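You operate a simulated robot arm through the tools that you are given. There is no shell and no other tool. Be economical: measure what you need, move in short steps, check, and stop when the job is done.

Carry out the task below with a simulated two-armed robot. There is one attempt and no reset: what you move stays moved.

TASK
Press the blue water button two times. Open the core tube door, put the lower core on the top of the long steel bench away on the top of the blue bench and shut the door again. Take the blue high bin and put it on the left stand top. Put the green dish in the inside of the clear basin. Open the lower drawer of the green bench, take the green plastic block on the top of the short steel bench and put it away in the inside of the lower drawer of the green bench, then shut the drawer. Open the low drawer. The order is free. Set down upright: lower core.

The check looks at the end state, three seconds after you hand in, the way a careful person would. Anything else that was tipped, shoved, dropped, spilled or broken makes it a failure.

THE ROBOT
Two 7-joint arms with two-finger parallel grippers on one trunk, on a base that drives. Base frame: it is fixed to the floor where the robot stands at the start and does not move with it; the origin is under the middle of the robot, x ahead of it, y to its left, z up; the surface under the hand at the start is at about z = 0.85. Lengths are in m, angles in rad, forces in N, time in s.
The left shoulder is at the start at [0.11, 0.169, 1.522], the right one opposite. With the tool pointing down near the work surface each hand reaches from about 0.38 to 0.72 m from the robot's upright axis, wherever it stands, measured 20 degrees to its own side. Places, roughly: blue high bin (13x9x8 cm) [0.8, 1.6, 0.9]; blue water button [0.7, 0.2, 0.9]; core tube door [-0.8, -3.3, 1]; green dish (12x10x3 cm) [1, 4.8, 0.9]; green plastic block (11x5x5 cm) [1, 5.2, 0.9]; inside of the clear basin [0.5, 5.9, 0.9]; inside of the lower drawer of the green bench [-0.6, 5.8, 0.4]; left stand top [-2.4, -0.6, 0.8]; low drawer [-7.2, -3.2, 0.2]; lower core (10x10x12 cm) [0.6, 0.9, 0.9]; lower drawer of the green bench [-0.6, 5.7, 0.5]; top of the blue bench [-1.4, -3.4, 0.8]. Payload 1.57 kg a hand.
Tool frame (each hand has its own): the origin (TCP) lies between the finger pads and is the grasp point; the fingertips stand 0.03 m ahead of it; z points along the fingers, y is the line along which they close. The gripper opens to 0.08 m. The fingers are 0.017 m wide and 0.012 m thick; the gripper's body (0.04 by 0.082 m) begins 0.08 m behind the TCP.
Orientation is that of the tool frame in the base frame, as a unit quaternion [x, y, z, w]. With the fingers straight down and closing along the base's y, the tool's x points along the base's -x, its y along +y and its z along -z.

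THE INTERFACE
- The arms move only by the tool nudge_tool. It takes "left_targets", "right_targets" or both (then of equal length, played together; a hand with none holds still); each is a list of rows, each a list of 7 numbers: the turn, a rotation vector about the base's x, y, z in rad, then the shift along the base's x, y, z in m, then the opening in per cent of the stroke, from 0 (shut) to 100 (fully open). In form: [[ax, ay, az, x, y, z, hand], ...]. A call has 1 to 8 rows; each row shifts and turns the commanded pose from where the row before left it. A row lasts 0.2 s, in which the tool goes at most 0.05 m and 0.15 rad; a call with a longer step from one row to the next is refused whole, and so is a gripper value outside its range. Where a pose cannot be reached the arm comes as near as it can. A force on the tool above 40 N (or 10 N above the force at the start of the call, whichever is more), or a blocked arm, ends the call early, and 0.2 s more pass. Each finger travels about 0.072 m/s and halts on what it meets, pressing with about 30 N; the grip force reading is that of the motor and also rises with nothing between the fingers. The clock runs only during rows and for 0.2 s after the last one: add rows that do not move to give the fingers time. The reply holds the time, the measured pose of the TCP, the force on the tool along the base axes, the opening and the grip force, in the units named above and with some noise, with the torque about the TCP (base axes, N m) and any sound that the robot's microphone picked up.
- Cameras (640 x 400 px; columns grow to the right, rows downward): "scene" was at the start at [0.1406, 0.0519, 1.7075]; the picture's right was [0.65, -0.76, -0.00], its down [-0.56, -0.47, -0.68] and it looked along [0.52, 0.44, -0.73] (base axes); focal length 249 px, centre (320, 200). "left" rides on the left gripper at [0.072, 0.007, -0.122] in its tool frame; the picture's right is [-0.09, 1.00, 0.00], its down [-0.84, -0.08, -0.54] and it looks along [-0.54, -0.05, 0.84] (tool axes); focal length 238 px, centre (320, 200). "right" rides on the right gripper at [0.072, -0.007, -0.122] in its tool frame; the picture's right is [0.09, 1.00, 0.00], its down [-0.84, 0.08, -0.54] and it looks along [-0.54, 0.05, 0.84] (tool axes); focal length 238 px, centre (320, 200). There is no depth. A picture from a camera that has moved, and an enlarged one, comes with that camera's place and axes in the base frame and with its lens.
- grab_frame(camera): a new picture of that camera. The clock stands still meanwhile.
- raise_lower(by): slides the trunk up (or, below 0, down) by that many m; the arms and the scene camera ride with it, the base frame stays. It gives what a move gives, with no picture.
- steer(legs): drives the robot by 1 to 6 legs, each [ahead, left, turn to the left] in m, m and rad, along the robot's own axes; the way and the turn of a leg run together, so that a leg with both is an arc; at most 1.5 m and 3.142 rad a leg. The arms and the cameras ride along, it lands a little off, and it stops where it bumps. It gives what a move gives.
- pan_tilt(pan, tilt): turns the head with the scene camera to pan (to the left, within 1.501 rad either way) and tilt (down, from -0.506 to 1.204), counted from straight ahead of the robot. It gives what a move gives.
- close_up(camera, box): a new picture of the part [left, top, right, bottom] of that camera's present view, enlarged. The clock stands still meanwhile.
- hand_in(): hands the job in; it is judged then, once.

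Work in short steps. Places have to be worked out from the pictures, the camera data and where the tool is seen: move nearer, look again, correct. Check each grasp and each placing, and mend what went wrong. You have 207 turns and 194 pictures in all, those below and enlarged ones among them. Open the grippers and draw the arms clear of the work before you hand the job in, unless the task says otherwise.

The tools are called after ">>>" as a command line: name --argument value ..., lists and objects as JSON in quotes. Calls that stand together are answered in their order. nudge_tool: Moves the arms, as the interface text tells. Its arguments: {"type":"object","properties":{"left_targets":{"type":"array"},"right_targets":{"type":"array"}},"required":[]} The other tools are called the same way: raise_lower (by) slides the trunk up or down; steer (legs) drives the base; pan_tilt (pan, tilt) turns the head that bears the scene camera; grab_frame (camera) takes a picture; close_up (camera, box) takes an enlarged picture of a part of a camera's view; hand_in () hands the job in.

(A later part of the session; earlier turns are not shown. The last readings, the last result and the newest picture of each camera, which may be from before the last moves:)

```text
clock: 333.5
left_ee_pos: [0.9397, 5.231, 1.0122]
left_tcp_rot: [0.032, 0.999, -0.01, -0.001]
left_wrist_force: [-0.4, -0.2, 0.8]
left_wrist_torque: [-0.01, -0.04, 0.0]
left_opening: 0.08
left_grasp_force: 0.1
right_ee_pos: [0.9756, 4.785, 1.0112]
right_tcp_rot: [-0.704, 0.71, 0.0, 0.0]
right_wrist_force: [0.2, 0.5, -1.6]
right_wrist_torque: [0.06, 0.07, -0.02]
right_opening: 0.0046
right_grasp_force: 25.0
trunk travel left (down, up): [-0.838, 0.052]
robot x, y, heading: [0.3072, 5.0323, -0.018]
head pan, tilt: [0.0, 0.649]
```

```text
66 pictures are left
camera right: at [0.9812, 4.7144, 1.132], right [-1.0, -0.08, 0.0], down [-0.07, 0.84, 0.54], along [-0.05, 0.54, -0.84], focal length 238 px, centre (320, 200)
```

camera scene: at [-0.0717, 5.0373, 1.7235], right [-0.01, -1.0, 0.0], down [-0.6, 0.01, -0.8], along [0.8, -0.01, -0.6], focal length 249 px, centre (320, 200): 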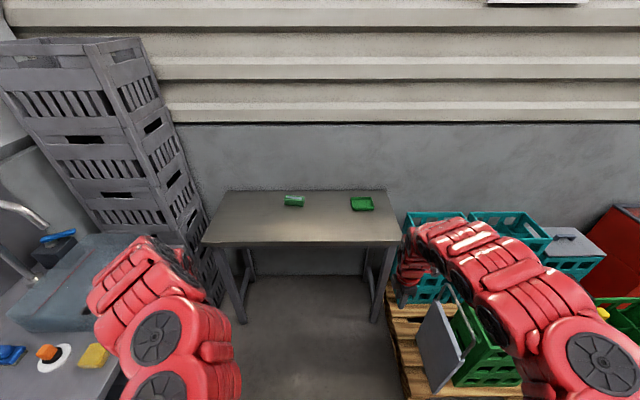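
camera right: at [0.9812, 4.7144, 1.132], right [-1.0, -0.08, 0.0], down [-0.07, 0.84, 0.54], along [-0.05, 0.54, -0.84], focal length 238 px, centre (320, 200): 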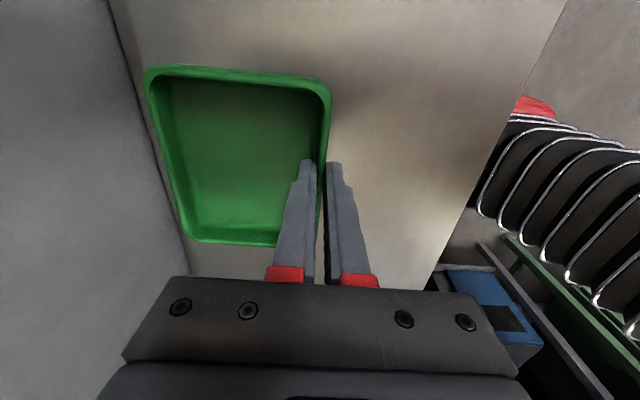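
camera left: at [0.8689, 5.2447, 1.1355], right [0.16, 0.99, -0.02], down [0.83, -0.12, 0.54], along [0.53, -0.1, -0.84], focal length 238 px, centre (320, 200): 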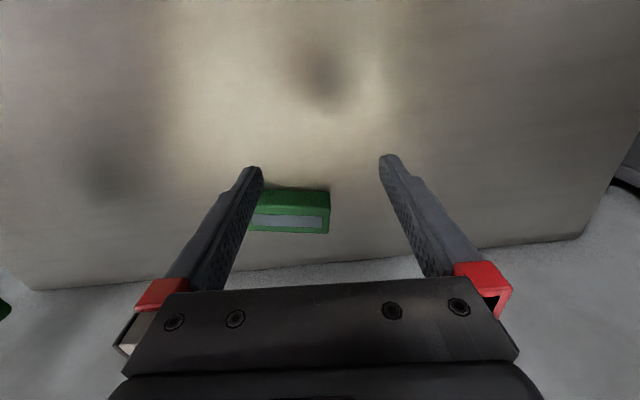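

Dish held level. The block is centred at ≈(1.043, 5.172), long side along y; I turn the left gripper −94° to close along x, pull the dish back a bit, and step the base 6 cm ahead.

>>> nudge_tool --left_targets '[[0, 0, -0.149, 0, 0, 0, 100], [0, 0, -0.149, 0, 0, 0, 100], [0, 0, -0.149, 0, 0, 0, 100], [0, 0, -0.149, 0, 0, 0, 100], [0, 0, -0.149, 0, 0, 0, 100], [0, 0, -0.149, 0, 0, 0, 100], [0, 0, -0.149, 0, 0, 0, 100], [0, 0, -0.149, 0, 0, 0, 100]]' --right_targets '[[0, 0, 0, -0.02, 0, 0, 0], [0, 0, 0, -0.02, 0, 0, 0], [0, 0, 0, -0.02, 0, 0, 0], [0, 0, 0, -0.02, 0, 0, 0], [0, 0, 0, -0.02, 0, 0, 0], [0, 0, 0, 0, 0, 0, 0], [0, 0, 0, 0, 0, 0, 0], [0, 0, 0, 0, 0, 0, 0]]'

>>> nudge_tool --left_targets '[[0, 0, -0.149, 0.01, -0.015, 0, 100], [0, 0, -0.149, 0.01, -0.015, 0, 100], [0, 0, -0.149, 0.01, -0.015, 0, 100], [0, 0, 0, 0.01, -0.015, 0, 100]]'

>>> steer --legs '[[0.06, 0, 0]]'

>>> grab_frame --camera "left"

```text
clock: 335.3
left_ee_pos: [0.9381, 5.2311, 1.0156]
left_tcp_rot: [0.589, 0.808, -0.006, -0.006]
left_wrist_force: [-0.6, 0.1, -0.3]
left_wrist_torque: [0.01, 0.0, 0.01]
left_opening: 0.0797
left_grasp_force: 0.0
right_ee_pos: [0.9096, 4.7803, 0.9751]
right_tcp_rot: [-0.704, 0.71, 0.0, 0.0]
right_wrist_force: [-0.4, 0.1, -1.7]
right_wrist_torque: [-0.02, 0.06, -0.03]
right_opening: 0.0043
right_grasp_force: 24.9
right hand out of reach, approached as far as the arm can: row 2, 3, 4, 5
trunk travel left (down, up): [-0.838, 0.052]
robot x, y, heading: [0.3081, 5.0312, -0.021]
head pan, tilt: [0.0, 0.649]
```

```text
clock: 336.3
left_ee_pos: [0.9778, 5.1697, 1.0122]
left_tcp_rot: [0.753, 0.658, -0.005, -0.008]
left_wrist_force: [1.0, 0.5, 0.4]
left_wrist_torque: [0.01, -0.01, 0.0]
left_opening: 0.0801
left_grasp_force: 0.0
right_ee_pos: [0.9097, 4.7804, 0.9772]
right_tcp_rot: [-0.704, 0.711, 0.0, 0.0]
right_wrist_force: [0.6, -0.7, -1.0]
right_wrist_torque: [0.0, 0.06, 0.03]
right_opening: 0.0047
right_grasp_force: 25.0
trunk travel left (down, up): [-0.838, 0.052]
robot x, y, heading: [0.3069, 5.035, -0.011]
head pan, tilt: [0.0, 0.649]
```

```text
clock: 337.3
left_ee_pos: [1.0334, 5.1696, 1.0156]
left_tcp_rot: [0.753, 0.658, -0.004, -0.005]
left_wrist_force: [-0.5, 0.4, 0.6]
left_wrist_torque: [0.0, -0.05, -0.03]
left_opening: 0.0801
left_grasp_force: 0.0
right_ee_pos: [0.9649, 4.779, 0.9791]
right_tcp_rot: [-0.704, 0.71, -0.001, 0.001]
right_wrist_force: [0.0, -0.7, -1.4]
right_wrist_torque: [-0.02, 0.09, 0.0]
right_opening: 0.0045
right_grasp_force: 25.5
trunk travel left (down, up): [-0.838, 0.052]
robot x, y, heading: [0.3688, 5.0287, -0.019]
head pan, tilt: [0.0, 0.649]
```

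```text
65 pictures are left
camera left: at [1.0517, 5.2389, 1.1383], right [0.97, -0.23, -0.01], down [-0.18, -0.82, 0.54], along [-0.13, -0.52, -0.84], focal length 238 px, centre (320, 200)
```

left: 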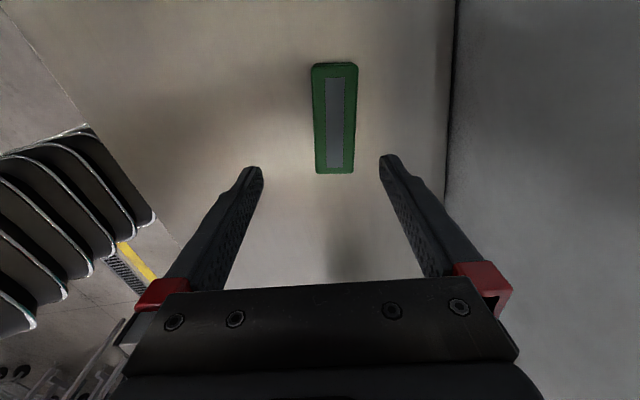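

Block aligned with the gripper; centre ≈(1.049, 5.174). Shift and descend to z≈0.886, then close.

>>> nudge_tool --left_targets '[[0, 0, 0, 0.015, 0.004, -0.03, 100], [0, 0, 0, 0, 0, -0.04, 100], [0, 0, 0, 0, 0, -0.035, 100], [0, 0, 0, 0, 0, -0.02, 100], [0, 0, 0, 0, 0, 0, 60], [0, 0, 0, 0, 0, 0, 0], [0, 0, 0, 0, 0, 0, 0], [0, 0, 0, 0, 0, 0, 0]]'

>>> grab_frame --camera "left"

```text
clock: 339.1
left_ee_pos: [1.0386, 5.1764, 0.9037]
left_tcp_rot: [0.753, 0.657, -0.006, -0.007]
left_wrist_force: [-0.3, -0.3, 2.8]
left_wrist_torque: [-0.08, -0.05, 0.03]
left_opening: 0.0434
left_grasp_force: 29.8
left hand out of reach, approached as far as the arm can: row 3, 4
right_ee_pos: [0.9683, 4.779, 0.9771]
right_tcp_rot: [-0.704, 0.711, 0.0, 0.001]
right_wrist_force: [-0.6, 0.2, -1.1]
right_wrist_torque: [-0.01, 0.06, 0.0]
right_opening: 0.0046
right_grasp_force: 25.0
trunk travel left (down, up): [-0.838, 0.052]
robot x, y, heading: [0.3669, 5.0297, -0.015]
head pan, tilt: [0.0, 0.649]
```

```text
64 pictures are left
camera left: at [1.057, 5.2452, 1.0269], right [0.97, -0.23, -0.02], down [-0.18, -0.82, 0.54], along [-0.14, -0.52, -0.84], focal length 238 px, centre (320, 200)
```

left: 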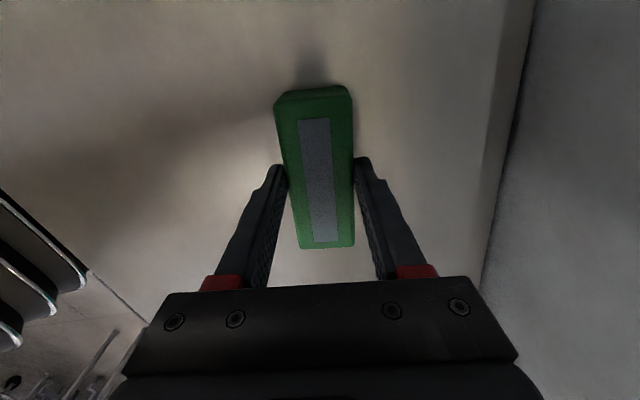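

Block gripped at 43 mm. Lift and check.

>>> nudge_tool --left_targets '[[0, 0, 0, 0, 0, 0.015, 0], [0, 0, 0, -0.005, 0, 0.03, 0], [0, 0, 0, -0.01, 0, 0.03, 0], [0, 0, 0, -0.01, 0, 0.02, 0], [0, 0, 0, 0, 0, 0, 0]]'

>>> grab_frame --camera "left"

```text
clock: 340.3
left_ee_pos: [1.0127, 5.1756, 1.0002]
left_tcp_rot: [0.753, 0.658, -0.005, -0.007]
left_wrist_force: [0.1, 0.2, -1.7]
left_wrist_torque: [0.03, -0.02, 0.03]
left_opening: 0.0437
left_grasp_force: 30.2
right_ee_pos: [0.9684, 4.7796, 0.977]
right_tcp_rot: [-0.703, 0.711, 0.001, 0.0]
right_wrist_force: [0.4, 0.0, -1.7]
right_wrist_torque: [-0.02, 0.1, 0.01]
right_opening: 0.0047
right_grasp_force: 25.0
trunk travel left (down, up): [-0.838, 0.052]
robot x, y, heading: [0.3658, 5.0313, -0.015]
head pan, tilt: [0.0, 0.649]
```

```text
63 pictures are left
camera left: at [1.0322, 5.2447, 1.1229], right [0.97, -0.22, -0.02], down [-0.18, -0.82, 0.54], along [-0.14, -0.52, -0.84], focal length 238 px, centre (320, 200)
```

left: 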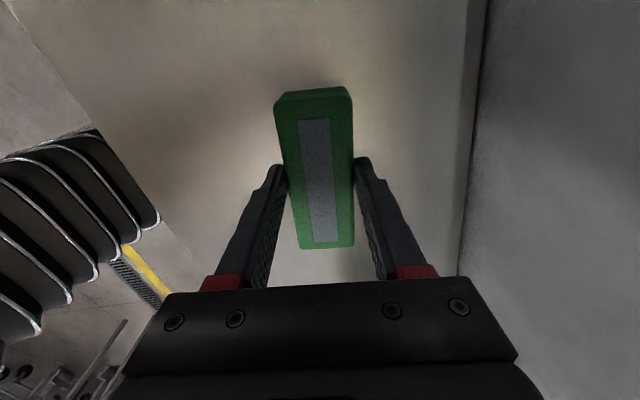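

Both items held. I back away (also to lower y), then turn left to face the sink bench and green bench.

>>> steer --legs '[[-0.45, 0, 0], [0, -0.3, 0], [0, 0, 1.585]]'

>>> pan_tilt --pan -0.4 --tilt 0.5

>>> grab_frame --camera "scene"

```text
clock: 348.4
left_ee_pos: [-0.2309, 5.385, 1.0002]
left_tcp_rot: [0.065, 0.998, -0.009, -0.002]
left_wrist_force: [0.4, 0.3, -1.5]
left_wrist_torque: [0.02, 0.03, 0.05]
left_opening: 0.0436
left_grasp_force: 30.1
right_ee_pos: [0.1638, 5.3414, 0.9764]
right_tcp_rot: [1.0, -0.002, 0.0, 0.001]
right_wrist_force: [-0.3, 0.4, -2.1]
right_wrist_torque: [-0.05, 0.01, 0.02]
right_opening: 0.0042
right_grasp_force: 24.6
trunk travel left (down, up): [-0.838, 0.052]
robot x, y, heading: [-0.085, 4.7362, 1.554]
head pan, tilt: [0.0, 0.649]
```

```text
clock: 349.3
left_ee_pos: [-0.2314, 5.3854, 1.0002]
left_tcp_rot: [0.066, 0.998, -0.008, -0.001]
left_wrist_force: [0.9, -0.1, -1.8]
left_wrist_torque: [-0.02, -0.01, -0.04]
left_opening: 0.0436
left_grasp_force: 30.1
right_ee_pos: [0.1657, 5.341, 0.9759]
right_tcp_rot: [1.0, -0.002, -0.001, 0.0]
right_wrist_force: [-0.4, -0.5, -0.5]
right_wrist_torque: [-0.03, 0.0, 0.0]
right_opening: 0.0044
right_grasp_force: 24.8
trunk travel left (down, up): [-0.838, 0.052]
robot x, y, heading: [-0.0807, 4.7332, 1.554]
head pan, tilt: [-0.4, 0.499]
```

```text
62 pictures are left
camera scene: at [-0.0479, 4.9026, 1.7368], right [0.92, -0.4, 0.0], down [-0.19, -0.44, -0.88], along [0.35, 0.8, -0.48], focal length 249 px, centre (320, 200)
```

scene: 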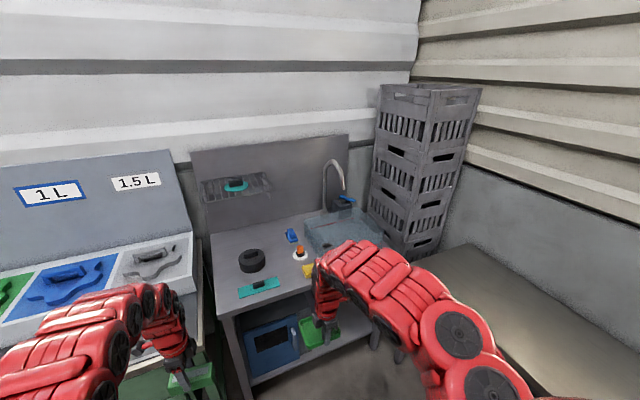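

>>> close_up --camera "scene" --box '[230, 140, 400, 280]'

```text
2.86 times, centred on (315, 210) of scene
camera zoom: at [-0.0479, 4.9026, 1.7368], right [0.92, -0.4, 0.0], down [-0.19, -0.44, -0.88], along [0.35, 0.8, -0.48], focal length 711 px, centre (334, 171)
```

zoom: 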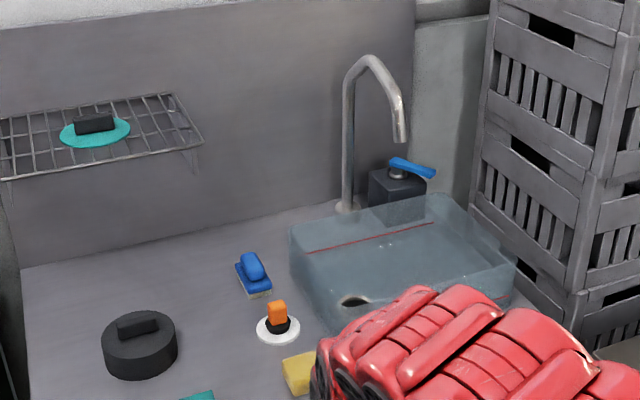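

Basin: x 0.345–0.69, y 5.75–6.02, rim ≈0.96; faucet over its back. I raise trunk and both hands, then drive so the dish (5 cm ahead of the TCP) hovers over the basin at ≈(0.50, 5.85).

>>> raise_lower --by 0.05

>>> nudge_tool --left_targets '[[0, 0, 0, 0, 0.01, 0.02, 0], [0, 0, 0, 0, 0.01, 0.02, 0], [0, 0, 0, 0, 0.01, 0.02, 0], [0, 0, 0, 0, 0, 0, 0]]' --right_targets '[[0, 0, 0, 0, 0.01, 0.02, 0], [0, 0, 0, 0, 0.01, 0.02, 0], [0, 0, 0, 0, 0.01, 0.02, 0], [0, 0, 0, 0, 0, 0.01, 0]]'

>>> steer --legs '[[0.25, -0.33, 0.017]]'

>>> grab_frame --camera "right"

>>> grab_frame --camera "scene"

```text
clock: 350.2
left_ee_pos: [-0.2306, 5.3868, 1.0491]
left_tcp_rot: [0.065, 0.998, -0.009, -0.001]
left_wrist_force: [-0.1, -0.1, -3.2]
left_wrist_torque: [0.01, 0.01, 0.01]
left_opening: 0.0439
left_grasp_force: 29.8
right_ee_pos: [0.1649, 5.3419, 1.0266]
right_tcp_rot: [1.0, -0.003, 0.0, 0.001]
right_wrist_force: [1.1, 0.2, -1.7]
right_wrist_torque: [-0.06, -0.02, 0.0]
right_opening: 0.0043
right_grasp_force: 24.8
trunk travel left (down, up): [-0.888, 0.002]
robot x, y, heading: [-0.0861, 4.7349, 1.561]
head pan, tilt: [-0.4, 0.499]
```

```text
clock: 351.2
left_ee_pos: [-0.2298, 5.4141, 1.11]
left_tcp_rot: [0.066, 0.998, -0.009, -0.001]
left_wrist_force: [-0.1, -0.1, -2.3]
left_wrist_torque: [0.01, 0.0, -0.02]
left_opening: 0.0434
left_grasp_force: 30.5
right_ee_pos: [0.166, 5.3694, 1.0976]
right_tcp_rot: [1.0, -0.002, 0.0, 0.0]
right_wrist_force: [-0.3, 1.0, -2.0]
right_wrist_torque: [-0.04, 0.02, -0.02]
right_opening: 0.0044
right_grasp_force: 25.3
trunk travel left (down, up): [-0.888, 0.002]
robot x, y, heading: [-0.0821, 4.7373, 1.556]
head pan, tilt: [-0.4, 0.499]
```

```text
clock: 353.8
left_ee_pos: [0.0925, 5.6574, 1.1087]
left_tcp_rot: [0.06, 0.998, -0.009, -0.002]
left_wrist_force: [0.5, -0.1, -1.1]
left_wrist_torque: [0.04, 0.0, 0.02]
left_opening: 0.0438
left_grasp_force: 29.9
right_ee_pos: [0.4883, 5.6173, 1.0984]
right_tcp_rot: [1.0, 0.002, 0.0, -0.001]
right_wrist_force: [0.3, -0.2, -1.8]
right_wrist_torque: [-0.09, -0.01, -0.02]
right_opening: 0.0043
right_grasp_force: 24.7
trunk travel left (down, up): [-0.888, 0.002]
robot x, y, heading: [0.249, 4.9814, 1.569]
head pan, tilt: [-0.4, 0.499]
```

```text
60 pictures are left
camera right: at [0.5602, 5.6258, 1.2189], right [0.1, -1.0, 0.0], down [-0.84, -0.08, 0.54], along [-0.54, -0.05, -0.84], focal length 238 px, centre (320, 200)
```

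right: 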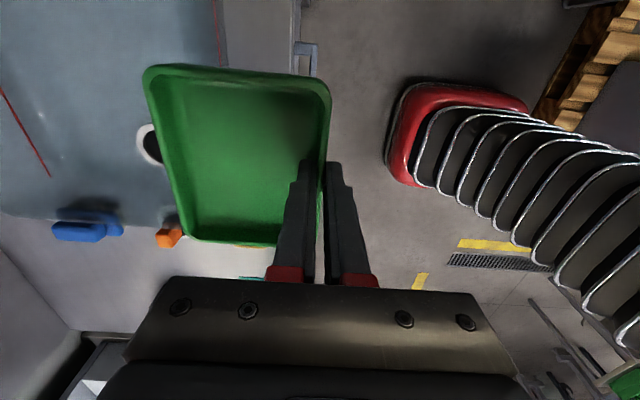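

```text
59 pictures are left
camera scene: at [0.2808, 5.1467, 1.787], right [0.92, -0.39, 0.0], down [-0.19, -0.44, -0.88], along [0.34, 0.81, -0.48], focal length 249 px, centre (320, 200)
```

scene: 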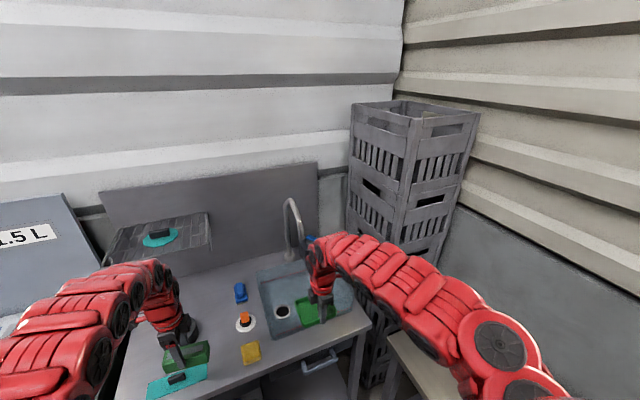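

Basin centre ≈(0.51, 5.86). I go 0.12 ahead by base and the rest by arm, then descend into the basin.

>>> steer --legs '[[0.12, 0, 0]]'

>>> nudge_tool --right_targets '[[0, 0, 0, 0.01, 0.025, 0, 0], [0, 0, 0, 0.01, 0.025, 0, 0], [0, 0, 0, 0, 0.02, 0, 0], [0, 0, 0, 0, 0, 0, 0]]'

>>> grab_frame --camera "right"

>>> close_up --camera "scene" --box '[220, 190, 420, 370]'

```text
clock: 355.0
left_ee_pos: [0.0925, 5.7734, 1.1108]
left_tcp_rot: [0.059, 0.998, -0.008, -0.002]
left_wrist_force: [0.5, -0.4, -1.7]
left_wrist_torque: [0.04, 0.0, -0.03]
left_opening: 0.0436
left_grasp_force: 29.8
right_ee_pos: [0.4881, 5.7342, 1.0972]
right_tcp_rot: [1.0, 0.004, 0.001, 0.0]
right_wrist_force: [0.5, -0.9, -1.6]
right_wrist_torque: [-0.05, 0.02, -0.03]
right_opening: 0.0047
right_grasp_force: 25.0
trunk travel left (down, up): [-0.888, 0.002]
robot x, y, heading: [0.2472, 5.0993, 1.572]
head pan, tilt: [-0.4, 0.499]
```

```text
clock: 356.0
left_ee_pos: [0.0927, 5.7737, 1.1095]
left_tcp_rot: [0.059, 0.998, -0.009, -0.001]
left_wrist_force: [-0.1, -0.3, -1.8]
left_wrist_torque: [-0.01, 0.02, 0.01]
left_opening: 0.0437
left_grasp_force: 29.8
right_ee_pos: [0.5114, 5.8024, 1.0954]
right_tcp_rot: [1.0, 0.003, 0.0, 0.0]
right_wrist_force: [0.7, -0.7, -1.4]
right_wrist_torque: [-0.08, 0.01, 0.04]
right_opening: 0.0046
right_grasp_force: 24.4
trunk travel left (down, up): [-0.888, 0.002]
robot x, y, heading: [0.2488, 5.1012, 1.572]
head pan, tilt: [-0.4, 0.499]
```

```text
58 pictures are left
camera right: at [0.5824, 5.8113, 1.2172], right [0.1, -1.0, 0.0], down [-0.84, -0.08, 0.54], along [-0.54, -0.05, -0.84], focal length 238 px, centre (320, 200)
```

right: 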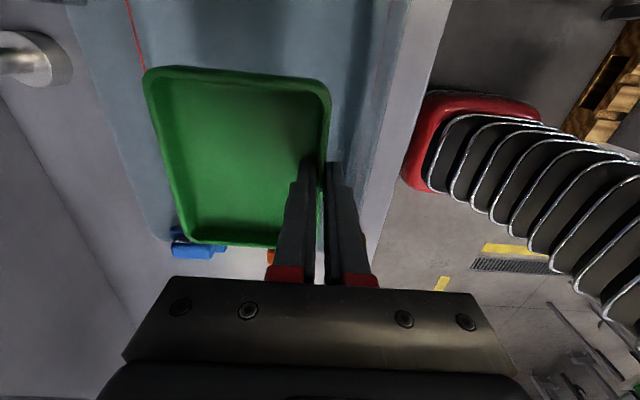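

```text
2.22 times, centred on (320, 280) of scene
camera zoom: at [0.2825, 5.2633, 1.787], right [0.92, -0.39, 0.0], down [-0.19, -0.44, -0.88], along [0.34, 0.81, -0.48], focal length 553 px, centre (320, 22)
```

zoom: 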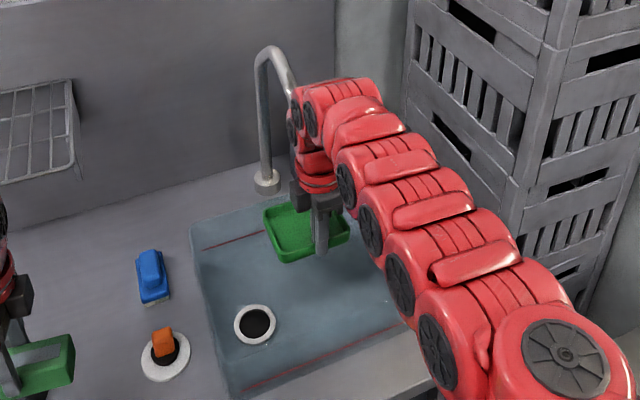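

The spout tip is near (0.57, 5.91), so I shift the dish slightly away (−3 cm x, −1 cm y) and descend into the basin.

>>> nudge_tool --right_targets '[[0, 0, 0, -0.015, -0.006, 0, 0], [0, 0, 0, -0.015, -0.006, -0.02, 0], [0, 0, 0, 0, 0, -0.035, 0], [0, 0, 0, 0, 0, -0.035, 0], [0, 0, 0, 0, 0, -0.035, 0], [0, 0, 0, 0, 0, -0.025, 0], [0, 0, 0, 0, 0, 0, 0]]'

>>> grab_frame --camera "right"

>>> close_up --camera "scene" --box '[220, 190, 420, 370]'

```text
clock: 357.6
left_ee_pos: [0.0929, 5.7755, 1.1102]
left_tcp_rot: [0.059, 0.998, -0.009, -0.001]
left_wrist_force: [-0.4, -0.8, -1.4]
left_wrist_torque: [0.0, 0.04, 0.02]
left_opening: 0.0435
left_grasp_force: 30.4
right_ee_pos: [0.4784, 5.78, 0.9659]
right_tcp_rot: [1.0, 0.003, 0.0, 0.001]
right_wrist_force: [-0.2, 0.0, -1.1]
right_wrist_torque: [-0.05, 0.0, -0.02]
right_opening: 0.0047
right_grasp_force: 25.3
right hand out of reach, approached as far as the arm can: row 5, 6
trunk travel left (down, up): [-0.888, 0.002]
robot x, y, heading: [0.2495, 5.1004, 1.57]
head pan, tilt: [-0.4, 0.499]
```

```text
56 pictures are left
camera right: at [0.5501, 5.7871, 1.0877], right [0.1, -1.0, 0.0], down [-0.84, -0.08, 0.54], along [-0.54, -0.06, -0.84], focal length 238 px, centre (320, 200)
```

right: 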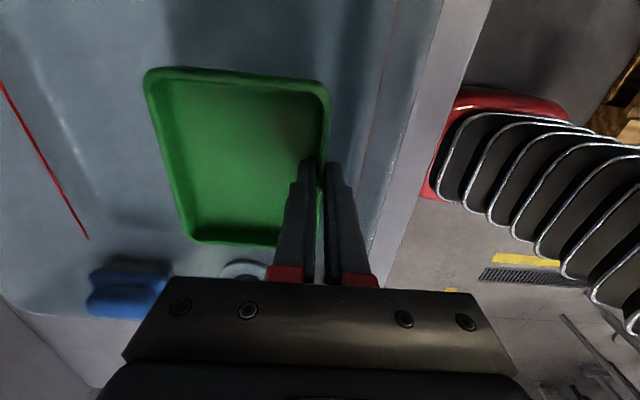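

```text
2.22 times, centred on (320, 280) of scene
camera zoom: at [0.2816, 5.265, 1.7868], right [0.92, -0.39, 0.0], down [-0.19, -0.44, -0.88], along [0.34, 0.81, -0.48], focal length 553 px, centre (320, 22)
```

zoom: 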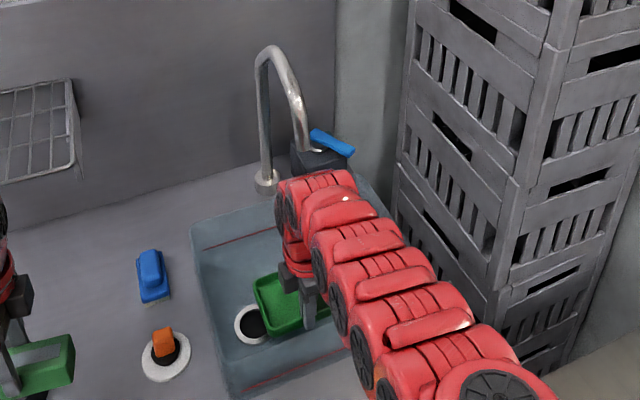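

Arm reach limits the descent; I move the base 6 cm ahead, compensate, and continue down.

>>> steer --legs '[[0.06, 0, 0]]'

>>> nudge_tool --right_targets '[[0, 0, 0, 0.01, -0.015, 0, 0], [0, 0, 0, 0.01, -0.015, 0, 0], [0, 0, 0, 0, 0, -0.025, 0], [0, 0, 0, 0, 0, -0.02, 0], [0, 0, 0, 0, 0, -0.012, 0], [0, 0, 0, 0, 0, 0, 0]]'

>>> grab_frame --camera "right"

```text
clock: 358.6
left_ee_pos: [0.0936, 5.8299, 1.1136]
left_tcp_rot: [0.06, 0.998, -0.007, -0.001]
left_wrist_force: [0.3, -1.0, -1.9]
left_wrist_torque: [0.01, 0.01, 0.0]
left_opening: 0.0435
left_grasp_force: 29.9
right_ee_pos: [0.4793, 5.8333, 0.9707]
right_tcp_rot: [1.0, 0.002, 0.0, -0.001]
right_wrist_force: [-0.9, -1.4, -0.6]
right_wrist_torque: [-0.04, -0.02, -0.02]
right_opening: 0.0044
right_grasp_force: 25.0
trunk travel left (down, up): [-0.888, 0.002]
robot x, y, heading: [0.2462, 5.1563, 1.567]
head pan, tilt: [-0.4, 0.499]
```

```text
clock: 360.0
left_ee_pos: [0.0947, 5.8335, 1.1106]
left_tcp_rot: [0.061, 0.998, -0.009, -0.001]
left_wrist_force: [0.6, 1.0, -2.2]
left_wrist_torque: [0.04, 0.01, -0.02]
left_opening: 0.0436
left_grasp_force: 30.3
right_ee_pos: [0.5006, 5.8058, 0.9111]
right_tcp_rot: [1.0, 0.002, 0.001, 0.0]
right_wrist_force: [1.3, -1.6, 11.9]
right_wrist_torque: [0.01, 0.63, 0.1]
right_opening: 0.0043
right_grasp_force: 25.2
trunk travel left (down, up): [-0.888, 0.002]
robot x, y, heading: [0.2459, 5.1564, 1.569]
head pan, tilt: [-0.4, 0.499]
```

```text
54 pictures are left
camera right: at [0.5725, 5.8147, 1.0329], right [0.1, -1.0, 0.0], down [-0.84, -0.08, 0.54], along [-0.54, -0.05, -0.84], focal length 238 px, centre (320, 200)
```

right: 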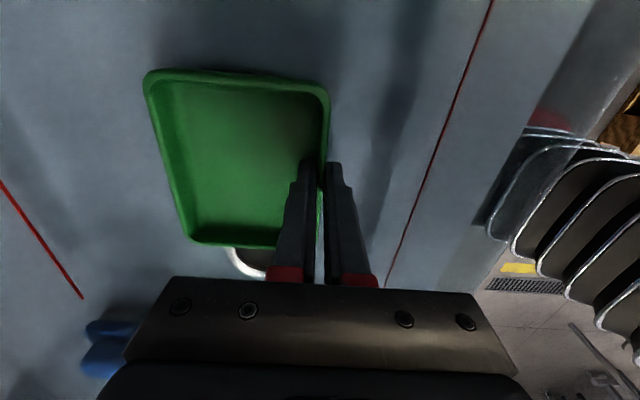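

Contact at the left edge, likely on the drain ring. I lift 1 cm, shift +4.5 cm in x, and lower again.

>>> nudge_tool --right_targets '[[0, 0, 0, 0, 0, 0.012, 0], [0, 0, 0, 0.022, 0, 0, 0], [0, 0, 0, 0.022, 0, 0, 0], [0, 0, 0, 0, 0, -0.012, 0], [0, 0, 0, 0, 0, -0.006, 0], [0, 0, 0, 0, 0, 0, 0]]'

```text
clock: 361.4
left_ee_pos: [0.0943, 5.8335, 1.1083]
left_tcp_rot: [0.061, 0.998, -0.01, -0.002]
left_wrist_force: [-0.1, -0.8, -1.6]
left_wrist_torque: [-0.02, 0.0, -0.03]
left_opening: 0.0435
left_grasp_force: 29.3
right_ee_pos: [0.5408, 5.7992, 0.906]
right_tcp_rot: [1.0, 0.002, 0.0, 0.001]
right_wrist_force: [0.0, 0.3, -1.6]
right_wrist_torque: [-0.07, 0.02, -0.03]
right_opening: 0.0043
right_grasp_force: 25.7
right hand out of reach, approached as far as the arm can: row 4
trunk travel left (down, up): [-0.888, 0.002]
robot x, y, heading: [0.2492, 5.1557, 1.576]
head pan, tilt: [-0.4, 0.499]
```

Free of the ring now. Continue lowering in small steps until contact.

>>> nudge_tool --right_targets '[[0, 0, 0, 0, 0, -0.005, 0], [0, 0, 0, 0, 0, -0.004, 0], [0, 0, 0, 0, 0, -0.004, 0], [0, 0, 0, 0, 0, 0, 0]]'

>>> grab_frame --camera "right"

```text
clock: 362.4
left_ee_pos: [0.0923, 5.8306, 1.1118]
left_tcp_rot: [0.06, 0.998, -0.008, -0.001]
left_wrist_force: [0.6, -0.4, -2.7]
left_wrist_torque: [0.02, 0.01, 0.02]
left_opening: 0.0436
left_grasp_force: 29.9
right_ee_pos: [0.5412, 5.7954, 0.9039]
right_tcp_rot: [1.0, 0.003, 0.002, -0.006]
right_wrist_force: [-2.9, -4.4, 21.9]
right_wrist_torque: [-0.26, -0.03, -0.08]
right_opening: 0.0044
right_grasp_force: 25.0
right hand out of reach, approached as far as the arm can: row 2
trunk travel left (down, up): [-0.888, 0.002]
robot x, y, heading: [0.246, 5.1576, 1.568]
head pan, tilt: [-0.4, 0.499]
stopped in row 4 (right hand): the force on the tool passed its limit at 44 N (the readings are from after the stop); the commanded pose is now the measured one
```

```text
53 pictures are left
camera right: at [0.6123, 5.8034, 1.0244], right [0.1, -1.0, -0.01], down [-0.84, -0.09, 0.54], along [-0.54, -0.04, -0.84], focal length 238 px, centre (320, 200)
```

right: 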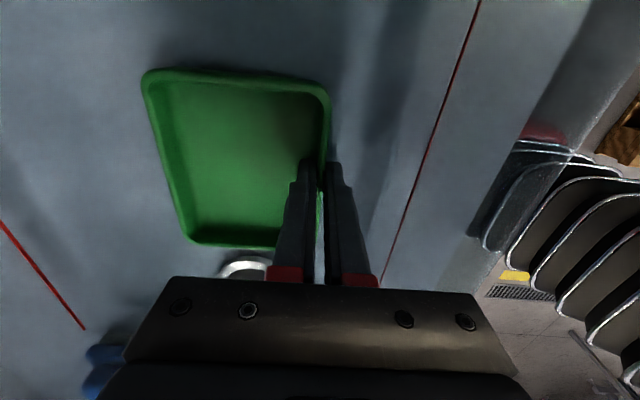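

Dish rests on the basin bottom. Release partially and lift out straight up.

>>> nudge_tool --right_targets '[[0, 0, 0, 0, 0, 0.001, 15], [0, 0, 0, 0, 0, 0, 30], [0, 0, 0, 0, 0, 0, 30], [0, 0, 0, 0, 0, 0.02, 30], [0, 0, 0, 0, 0, 0.03, 30], [0, 0, 0, 0, 0, 0.04, 30], [0, 0, 0, 0, 0, 0.04, 30], [0, 0, 0, 0, 0, 0.04, 30]]'

>>> grab_frame --camera "right"

```text
clock: 364.1
left_ee_pos: [0.095, 5.8325, 1.11]
left_tcp_rot: [0.059, 0.998, -0.009, -0.003]
left_wrist_force: [0.0, -0.3, -1.6]
left_wrist_torque: [0.03, 0.06, 0.02]
left_opening: 0.0433
left_grasp_force: 30.1
right_ee_pos: [0.5406, 5.796, 1.0715]
right_tcp_rot: [1.0, 0.0, -0.002, -0.004]
right_wrist_force: [-5.2, 0.6, -1.5]
right_wrist_torque: [0.03, -0.47, 0.02]
right_opening: 0.0238
right_grasp_force: 0.1
trunk travel left (down, up): [-0.888, 0.002]
robot x, y, heading: [0.2533, 5.1615, 1.57]
head pan, tilt: [-0.4, 0.499]
```

```text
52 pictures are left
camera right: at [0.6133, 5.8019, 1.1917], right [0.09, -1.0, -0.01], down [-0.83, -0.08, 0.55], along [-0.54, -0.04, -0.84], focal length 238 px, centre (320, 200)
```

right: 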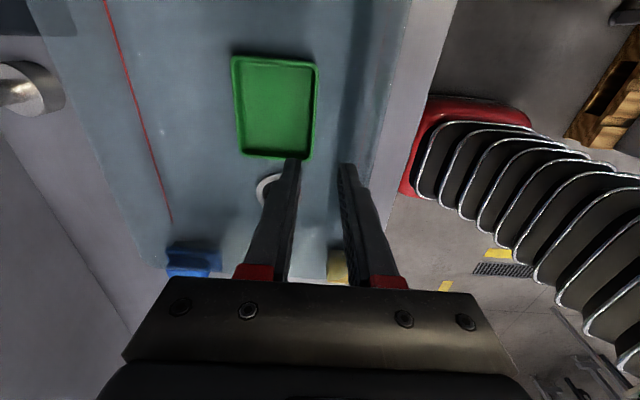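

Dish lies flat in the basin. A small side force (−5 N) shows; I check the scene before moving.

>>> close_up --camera "scene" --box '[220, 150, 440, 350]'

```text
2.00 times, centred on (330, 250) of scene
camera zoom: at [0.286, 5.3209, 1.7869], right [0.92, -0.39, 0.0], down [-0.19, -0.44, -0.88], along [0.34, 0.81, -0.48], focal length 498 px, centre (300, 100)
```

zoom: 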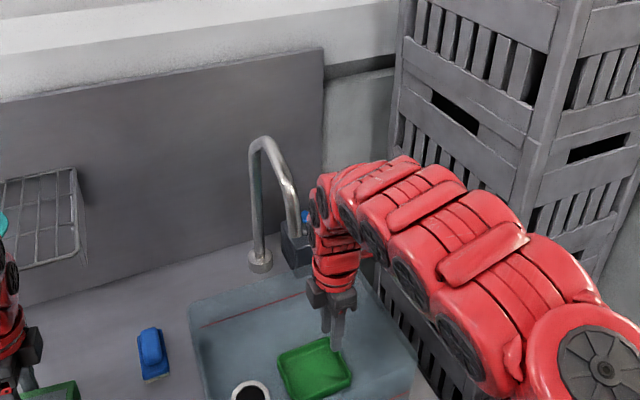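

The hand's camera side is close to the crate tower; I move −x 5 cm first, then back away.

>>> nudge_tool --right_targets '[[0, 0, 0, -0.02, 0, 0, 30], [0, 0, 0, -0.03, 0, 0, 30], [0, 0, 0, 0, -0.02, 0, 30], [0, 0, 0, 0, 0, 0, 30]]'

>>> grab_frame --camera "scene"

```text
clock: 365.1
left_ee_pos: [0.0921, 5.8342, 1.1089]
left_tcp_rot: [0.06, 0.998, -0.009, 0.0]
left_wrist_force: [-1.2, 0.0, -2.2]
left_wrist_torque: [0.02, -0.01, 0.0]
left_opening: 0.0432
left_grasp_force: 29.9
right_ee_pos: [0.4901, 5.7786, 1.0706]
right_tcp_rot: [1.0, 0.001, 0.003, -0.003]
right_wrist_force: [-0.4, -0.2, 0.0]
right_wrist_torque: [0.0, -0.01, 0.01]
right_opening: 0.0237
right_grasp_force: 0.1
trunk travel left (down, up): [-0.888, 0.002]
robot x, y, heading: [0.2471, 5.1597, 1.57]
head pan, tilt: [-0.4, 0.499]
```

```text
50 pictures are left
camera scene: at [0.2803, 5.3244, 1.7868], right [0.92, -0.39, 0.0], down [-0.19, -0.44, -0.88], along [0.34, 0.81, -0.48], focal length 249 px, centre (320, 200)
```

scene: 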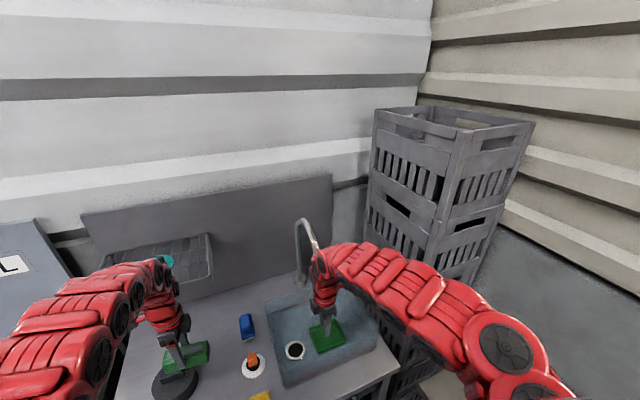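

Contact gone, tower upright. I back off and slide left in front of the green bench's drawers.

>>> steer --legs '[[-0.5, 0, 0], [0, 1.02, 0]]'

>>> pan_tilt --pan -0.1 --tilt 0.75

>>> grab_frame --camera "scene"

```text
clock: 367.4
left_ee_pos: [0.0892, 5.4878, 1.1125]
left_tcp_rot: [0.057, 0.998, -0.008, -0.001]
left_wrist_force: [-0.6, -0.7, -2.0]
left_wrist_torque: [0.05, 0.04, 0.03]
left_opening: 0.0435
left_grasp_force: 30.3
right_ee_pos: [0.4836, 5.4365, 1.0739]
right_tcp_rot: [1.0, 0.006, 0.0, -0.007]
right_wrist_force: [0.1, -0.9, 0.9]
right_wrist_torque: [0.06, 0.01, 0.01]
right_opening: 0.024
right_grasp_force: 0.1
trunk travel left (down, up): [-0.888, 0.002]
robot x, y, heading: [0.2444, 4.8187, 1.575]
head pan, tilt: [-0.4, 0.499]
stopped in leg 1: the robot was blocked; the commanded pose is now the measured one
```

```text
clock: 368.2
left_ee_pos: [0.0858, 5.4944, 1.108]
left_tcp_rot: [0.056, 0.998, -0.01, -0.002]
left_wrist_force: [-0.2, -0.3, -1.5]
left_wrist_torque: [-0.02, 0.03, 0.0]
left_opening: 0.0438
left_grasp_force: 29.5
right_ee_pos: [0.4829, 5.4408, 1.0717]
right_tcp_rot: [1.0, 0.006, 0.001, -0.002]
right_wrist_force: [0.0, -0.4, -0.6]
right_wrist_torque: [0.01, 0.02, -0.01]
right_opening: 0.0238
right_grasp_force: 0.1
trunk travel left (down, up): [-0.888, 0.002]
robot x, y, heading: [0.2458, 4.8209, 1.574]
head pan, tilt: [-0.099, 0.75]
```

```text
49 pictures are left
camera scene: at [0.2504, 4.983, 1.765], right [1.0, -0.09, 0.0], down [-0.06, -0.68, -0.73], along [0.07, 0.73, -0.68], focal length 249 px, centre (320, 200)
```

scene: 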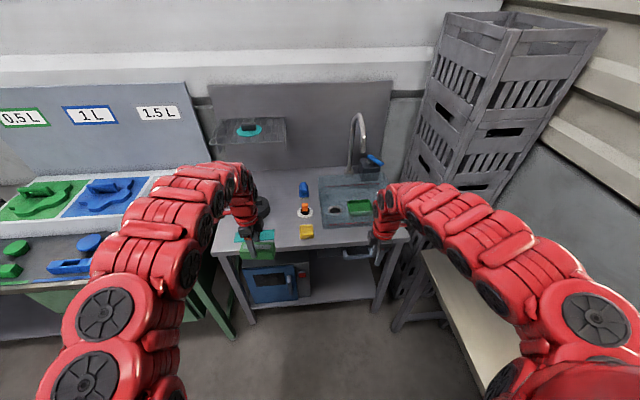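

The base touched the pallet behind; I step ahead 3 cm and slide left.

>>> steer --legs '[[0.03, 0.1, 0], [0, 0.95, 0]]'

>>> pan_tilt --pan -0.2 --tilt 0.85

>>> grab_frame --camera "scene"

```text
clock: 373.9
left_ee_pos: [-0.9645, 5.5203, 1.1081]
left_tcp_rot: [0.059, 0.998, -0.009, -0.001]
left_wrist_force: [-0.8, -0.4, -1.2]
left_wrist_torque: [0.01, 0.02, 0.01]
left_opening: 0.0438
left_grasp_force: 30.4
right_ee_pos: [-0.567, 5.4662, 1.0713]
right_tcp_rot: [1.0, 0.004, 0.002, -0.002]
right_wrist_force: [0.7, -0.1, 0.3]
right_wrist_torque: [0.0, 0.03, 0.0]
right_opening: 0.0241
right_grasp_force: 0.1
trunk travel left (down, up): [-0.888, 0.002]
robot x, y, heading: [-0.8078, 4.8471, 1.578]
head pan, tilt: [-0.099, 0.75]
```

```text
clock: 374.6
left_ee_pos: [-0.9638, 5.5203, 1.1093]
left_tcp_rot: [0.058, 0.998, -0.01, -0.001]
left_wrist_force: [-0.1, -0.8, -1.3]
left_wrist_torque: [-0.01, -0.01, -0.01]
left_opening: 0.0434
left_grasp_force: 30.3
right_ee_pos: [-0.5678, 5.4662, 1.0708]
right_tcp_rot: [1.0, 0.004, 0.001, -0.003]
right_wrist_force: [-0.7, -0.1, -0.7]
right_wrist_torque: [0.0, 0.0, -0.03]
right_opening: 0.0241
right_grasp_force: 0.1
trunk travel left (down, up): [-0.888, 0.002]
robot x, y, heading: [-0.8047, 4.8468, 1.571]
head pan, tilt: [-0.201, 0.85]
```

```text
48 pictures are left
camera scene: at [-0.795, 5.0036, 1.7569], right [0.98, -0.2, 0.0], down [-0.15, -0.74, -0.66], along [0.13, 0.65, -0.75], focal length 249 px, centre (320, 200)
```

scene: 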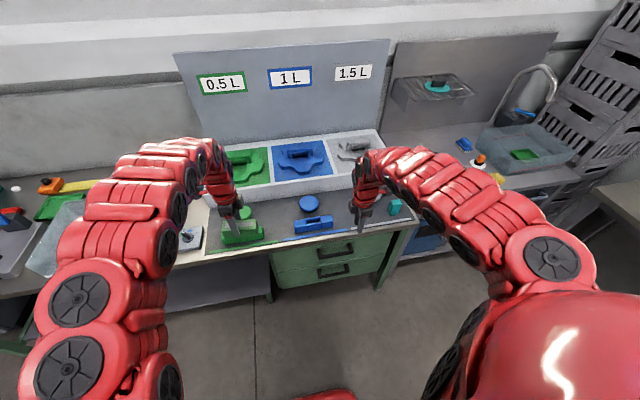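

Lower drawer handle ≈(−0.629, 5.533, 0.59). I back off 0.13 m and lower the trunk 0.43 m.

>>> steer --legs '[[-0.13, 0, 0]]'

>>> raise_lower --by -0.38

>>> pan_tilt --pan -0.15 --tilt 0.7

>>> grab_frame --camera "scene"

>>> grab_frame --camera "right"

```text
clock: 375.9
left_ee_pos: [-0.9679, 5.3999, 1.1048]
left_tcp_rot: [0.063, 0.998, -0.012, 0.0]
left_wrist_force: [-1.2, -0.1, -2.7]
left_wrist_torque: [-0.05, 0.01, -0.01]
left_opening: 0.0435
left_grasp_force: 29.9
right_ee_pos: [-0.5694, 5.3414, 1.0692]
right_tcp_rot: [1.0, -0.001, 0.002, 0.0]
right_wrist_force: [-0.6, 0.5, 0.0]
right_wrist_torque: [-0.06, -0.01, -0.01]
right_opening: 0.0237
right_grasp_force: 0.1
trunk travel left (down, up): [-0.888, 0.002]
robot x, y, heading: [-0.817, 4.7161, 1.564]
head pan, tilt: [-0.201, 0.85]
```

```text
clock: 379.6
left_ee_pos: [-0.965, 5.3893, 0.7314]
left_tcp_rot: [0.063, 0.998, -0.008, -0.002]
left_wrist_force: [-0.8, 0.4, -1.9]
left_wrist_torque: [-0.02, 0.03, -0.02]
left_opening: 0.0434
left_grasp_force: 30.3
right_ee_pos: [-0.5615, 5.3378, 0.6966]
right_tcp_rot: [1.0, -0.011, -0.002, -0.008]
right_wrist_force: [-0.5, -0.2, 1.5]
right_wrist_torque: [0.0, -0.04, 0.01]
right_opening: 0.0239
right_grasp_force: 0.0
trunk travel left (down, up): [-0.508, 0.382]
robot x, y, heading: [-0.8175, 4.717, 1.57]
head pan, tilt: [-0.201, 0.85]
```

```text
clock: 380.2
left_ee_pos: [-0.9649, 5.39, 0.7312]
left_tcp_rot: [0.061, 0.998, -0.008, -0.001]
left_wrist_force: [0.8, -1.3, -1.4]
left_wrist_torque: [-0.01, 0.01, 0.05]
left_opening: 0.0433
left_grasp_force: 29.9
right_ee_pos: [-0.5605, 5.3375, 0.6954]
right_tcp_rot: [1.0, -0.012, -0.001, -0.008]
right_wrist_force: [0.2, -0.7, -0.6]
right_wrist_torque: [0.01, 0.0, 0.01]
right_opening: 0.0238
right_grasp_force: 0.1
trunk travel left (down, up): [-0.508, 0.382]
robot x, y, heading: [-0.8104, 4.7189, 1.564]
head pan, tilt: [-0.15, 0.7]
```

```text
47 pictures are left
camera scene: at [-0.8021, 4.8889, 1.3892], right [0.99, -0.16, 0.0], down [-0.1, -0.64, -0.76], along [0.12, 0.75, -0.65], focal length 249 px, centre (320, 200)
```

scene: 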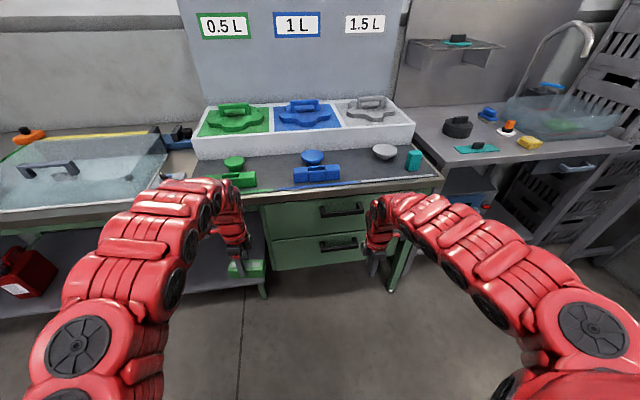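

```text
46 pictures are left
camera right: at [-0.4884, 5.3419, 0.8174], right [0.07, -1.0, -0.02], down [-0.84, -0.07, 0.54], along [-0.54, -0.02, -0.84], focal length 238 px, centre (320, 200)
```

right: 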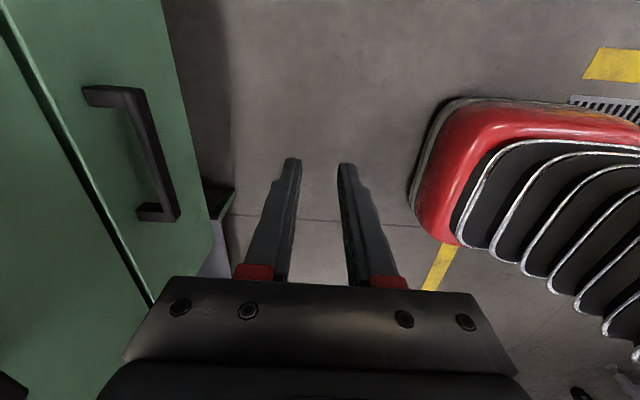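

Handle bar: y≈5.517, x −0.665…−0.537, z≈0.588; the upper drawer's handle sits right above, so I tilt the tool 45° forward to clear it.

>>> nudge_tool --right_targets '[[0.131, 0, 0, -0.008, 0, 0, 45], [0.131, 0, 0, -0.008, 0, 0, 45], [0.131, 0, 0, -0.008, 0, 0, 45], [0.131, 0, 0, -0.008, 0, 0, 45], [0.131, 0, 0, -0.008, 0, 0, 45], [0.131, 0, 0, 0, 0, 0, 45], [0, 0, 0, 0, 0, 0, 45]]'

>>> nudge_tool --right_targets '[[0, 0, 0, 0, 0.03, -0.012, 45], [0, 0, 0, 0, 0.03, -0.012, 45], [0, 0, 0, 0, 0.03, -0.012, 45], [0, 0, 0, 0, 0.025, -0.01, 45], [0, 0, 0, 0, 0, 0, 45]]'

>>> grab_frame --camera "right"

```text
clock: 381.9
left_ee_pos: [-0.9657, 5.3896, 0.7313]
left_tcp_rot: [0.062, 0.998, -0.008, -0.002]
left_wrist_force: [0.2, 0.0, -0.8]
left_wrist_torque: [-0.04, 0.02, 0.03]
left_opening: 0.0435
left_grasp_force: 29.9
right_ee_pos: [-0.5813, 5.4303, 0.658]
right_tcp_rot: [0.959, -0.004, 0.008, -0.282]
right_wrist_force: [-0.2, 0.7, 0.0]
right_wrist_torque: [-0.03, -0.03, 0.02]
right_opening: 0.036
right_grasp_force: 0.1
right hand out of reach, approached as far as the arm can: row 1, 2, 3, 4, 5, 6
trunk travel left (down, up): [-0.508, 0.382]
robot x, y, heading: [-0.8127, 4.7226, 1.567]
head pan, tilt: [-0.15, 0.7]
```

```text
clock: 382.7
left_ee_pos: [-0.9614, 5.3789, 0.7259]
left_tcp_rot: [0.064, 0.998, -0.013, 0.002]
left_wrist_force: [-0.4, 1.3, -3.3]
left_wrist_torque: [-0.1, -0.05, -0.03]
left_opening: 0.0434
left_grasp_force: 30.1
right_ee_pos: [-0.5828, 5.4883, 0.5948]
right_tcp_rot: [0.972, -0.002, 0.006, -0.235]
right_wrist_force: [-7.6, -27.2, 41.1]
right_wrist_torque: [0.62, 0.64, 0.07]
right_opening: 0.0323
right_grasp_force: 0.0
right hand out of reach, approached as far as the arm can: row 4
trunk travel left (down, up): [-0.508, 0.382]
robot x, y, heading: [-0.8148, 4.7164, 1.56]
head pan, tilt: [-0.15, 0.7]
stopped in row 4 (right hand): the force on the tool passed its limit at 589 N (the readings are from after the stop); the commanded pose is now the measured one
```

```text
45 pictures are left
camera right: at [-0.5122, 5.4383, 0.7068], right [0.09, -0.89, -0.46], down [-0.84, -0.31, 0.44], along [-0.53, 0.34, -0.77], focal length 238 px, centre (320, 200)
```

right: 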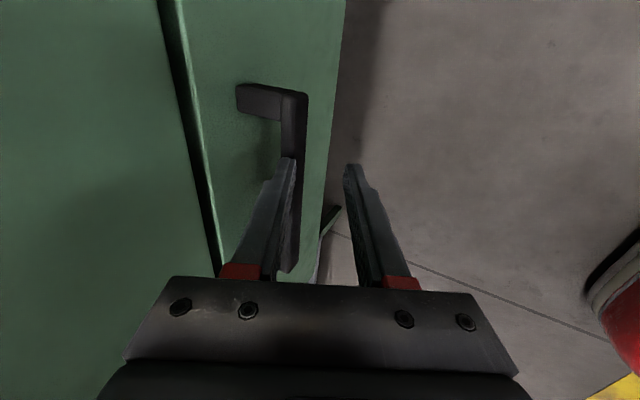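

The tilt was only partly reached and the finger hit the bar. I retreat up and back, back the base 0.1 m for room, then complete the tilt.

>>> nudge_tool --right_targets '[[0, 0, 0, 0, -0.02, 0.02, 45], [0, 0, 0, 0, -0.02, 0.02, 45], [0, 0, 0, 0, 0, 0, 45]]'

>>> steer --legs '[[-0.12, 0, 0]]'

>>> nudge_tool --right_targets '[[0.08, 0, 0, 0, 0.01, -0.005, 45], [0.08, 0, 0, 0, 0.01, -0.005, 45], [0.08, 0, 0, 0, 0.01, 0, 45], [0.075, 0, 0, 0, 0.01, 0, 45], [0, 0, 0, 0, 0, 0, 45]]'

>>> grab_frame --camera "right"

```text
clock: 383.5
left_ee_pos: [-0.9625, 5.3831, 0.7263]
left_tcp_rot: [0.064, 0.998, -0.014, 0.001]
left_wrist_force: [0.3, 0.6, -2.0]
left_wrist_torque: [0.01, 0.01, -0.01]
left_opening: 0.0435
left_grasp_force: 30.2
right_ee_pos: [-0.5845, 5.452, 0.6319]
right_tcp_rot: [0.972, -0.003, 0.003, -0.234]
right_wrist_force: [0.3, 0.8, -0.4]
right_wrist_torque: [-0.03, -0.02, -0.02]
right_opening: 0.0361
right_grasp_force: 0.0
trunk travel left (down, up): [-0.508, 0.382]
robot x, y, heading: [-0.814, 4.7171, 1.563]
head pan, tilt: [-0.15, 0.7]
```

```text
clock: 384.8
left_ee_pos: [-0.964, 5.2683, 0.7255]
left_tcp_rot: [0.066, 0.998, -0.014, 0.002]
left_wrist_force: [-0.9, 0.5, -2.6]
left_wrist_torque: [-0.05, -0.06, -0.02]
left_opening: 0.0437
left_grasp_force: 30.3
right_ee_pos: [-0.5845, 5.3331, 0.6318]
right_tcp_rot: [0.972, -0.004, 0.006, -0.233]
right_wrist_force: [-0.3, 0.6, 0.0]
right_wrist_torque: [-0.01, 0.0, -0.04]
right_opening: 0.036
right_grasp_force: 0.0
trunk travel left (down, up): [-0.508, 0.382]
robot x, y, heading: [-0.8183, 4.6055, 1.554]
head pan, tilt: [-0.15, 0.7]
```

```text
clock: 386.0
left_ee_pos: [-0.9609, 5.2593, 0.7212]
left_tcp_rot: [0.066, 0.998, -0.02, 0.001]
left_wrist_force: [0.3, 0.2, -2.6]
left_wrist_torque: [0.0, 0.04, -0.04]
left_opening: 0.0435
left_grasp_force: 29.8
right_ee_pos: [-0.5836, 5.3703, 0.6238]
right_tcp_rot: [0.922, -0.005, 0.004, -0.387]
right_wrist_force: [-0.2, -0.1, 0.8]
right_wrist_torque: [-0.01, -0.02, -0.01]
right_opening: 0.0362
right_grasp_force: 0.0
trunk travel left (down, up): [-0.508, 0.382]
robot x, y, heading: [-0.8167, 4.6026, 1.555]
head pan, tilt: [-0.15, 0.7]
```

```text
44 pictures are left
camera right: at [-0.5132, 5.2873, 0.7141], right [0.08, -0.7, -0.71], down [-0.84, -0.43, 0.32], along [-0.53, 0.57, -0.63], focal length 238 px, centre (320, 200)
```

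right: 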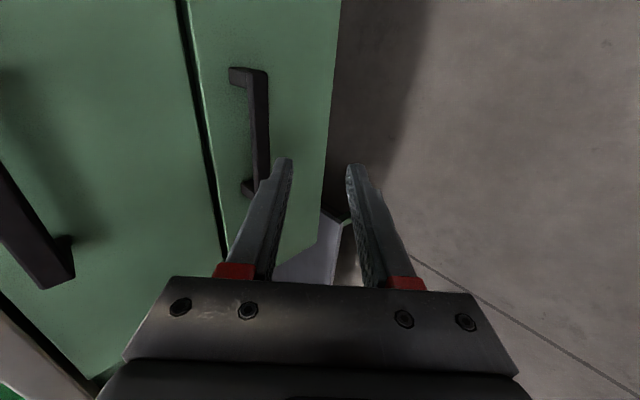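

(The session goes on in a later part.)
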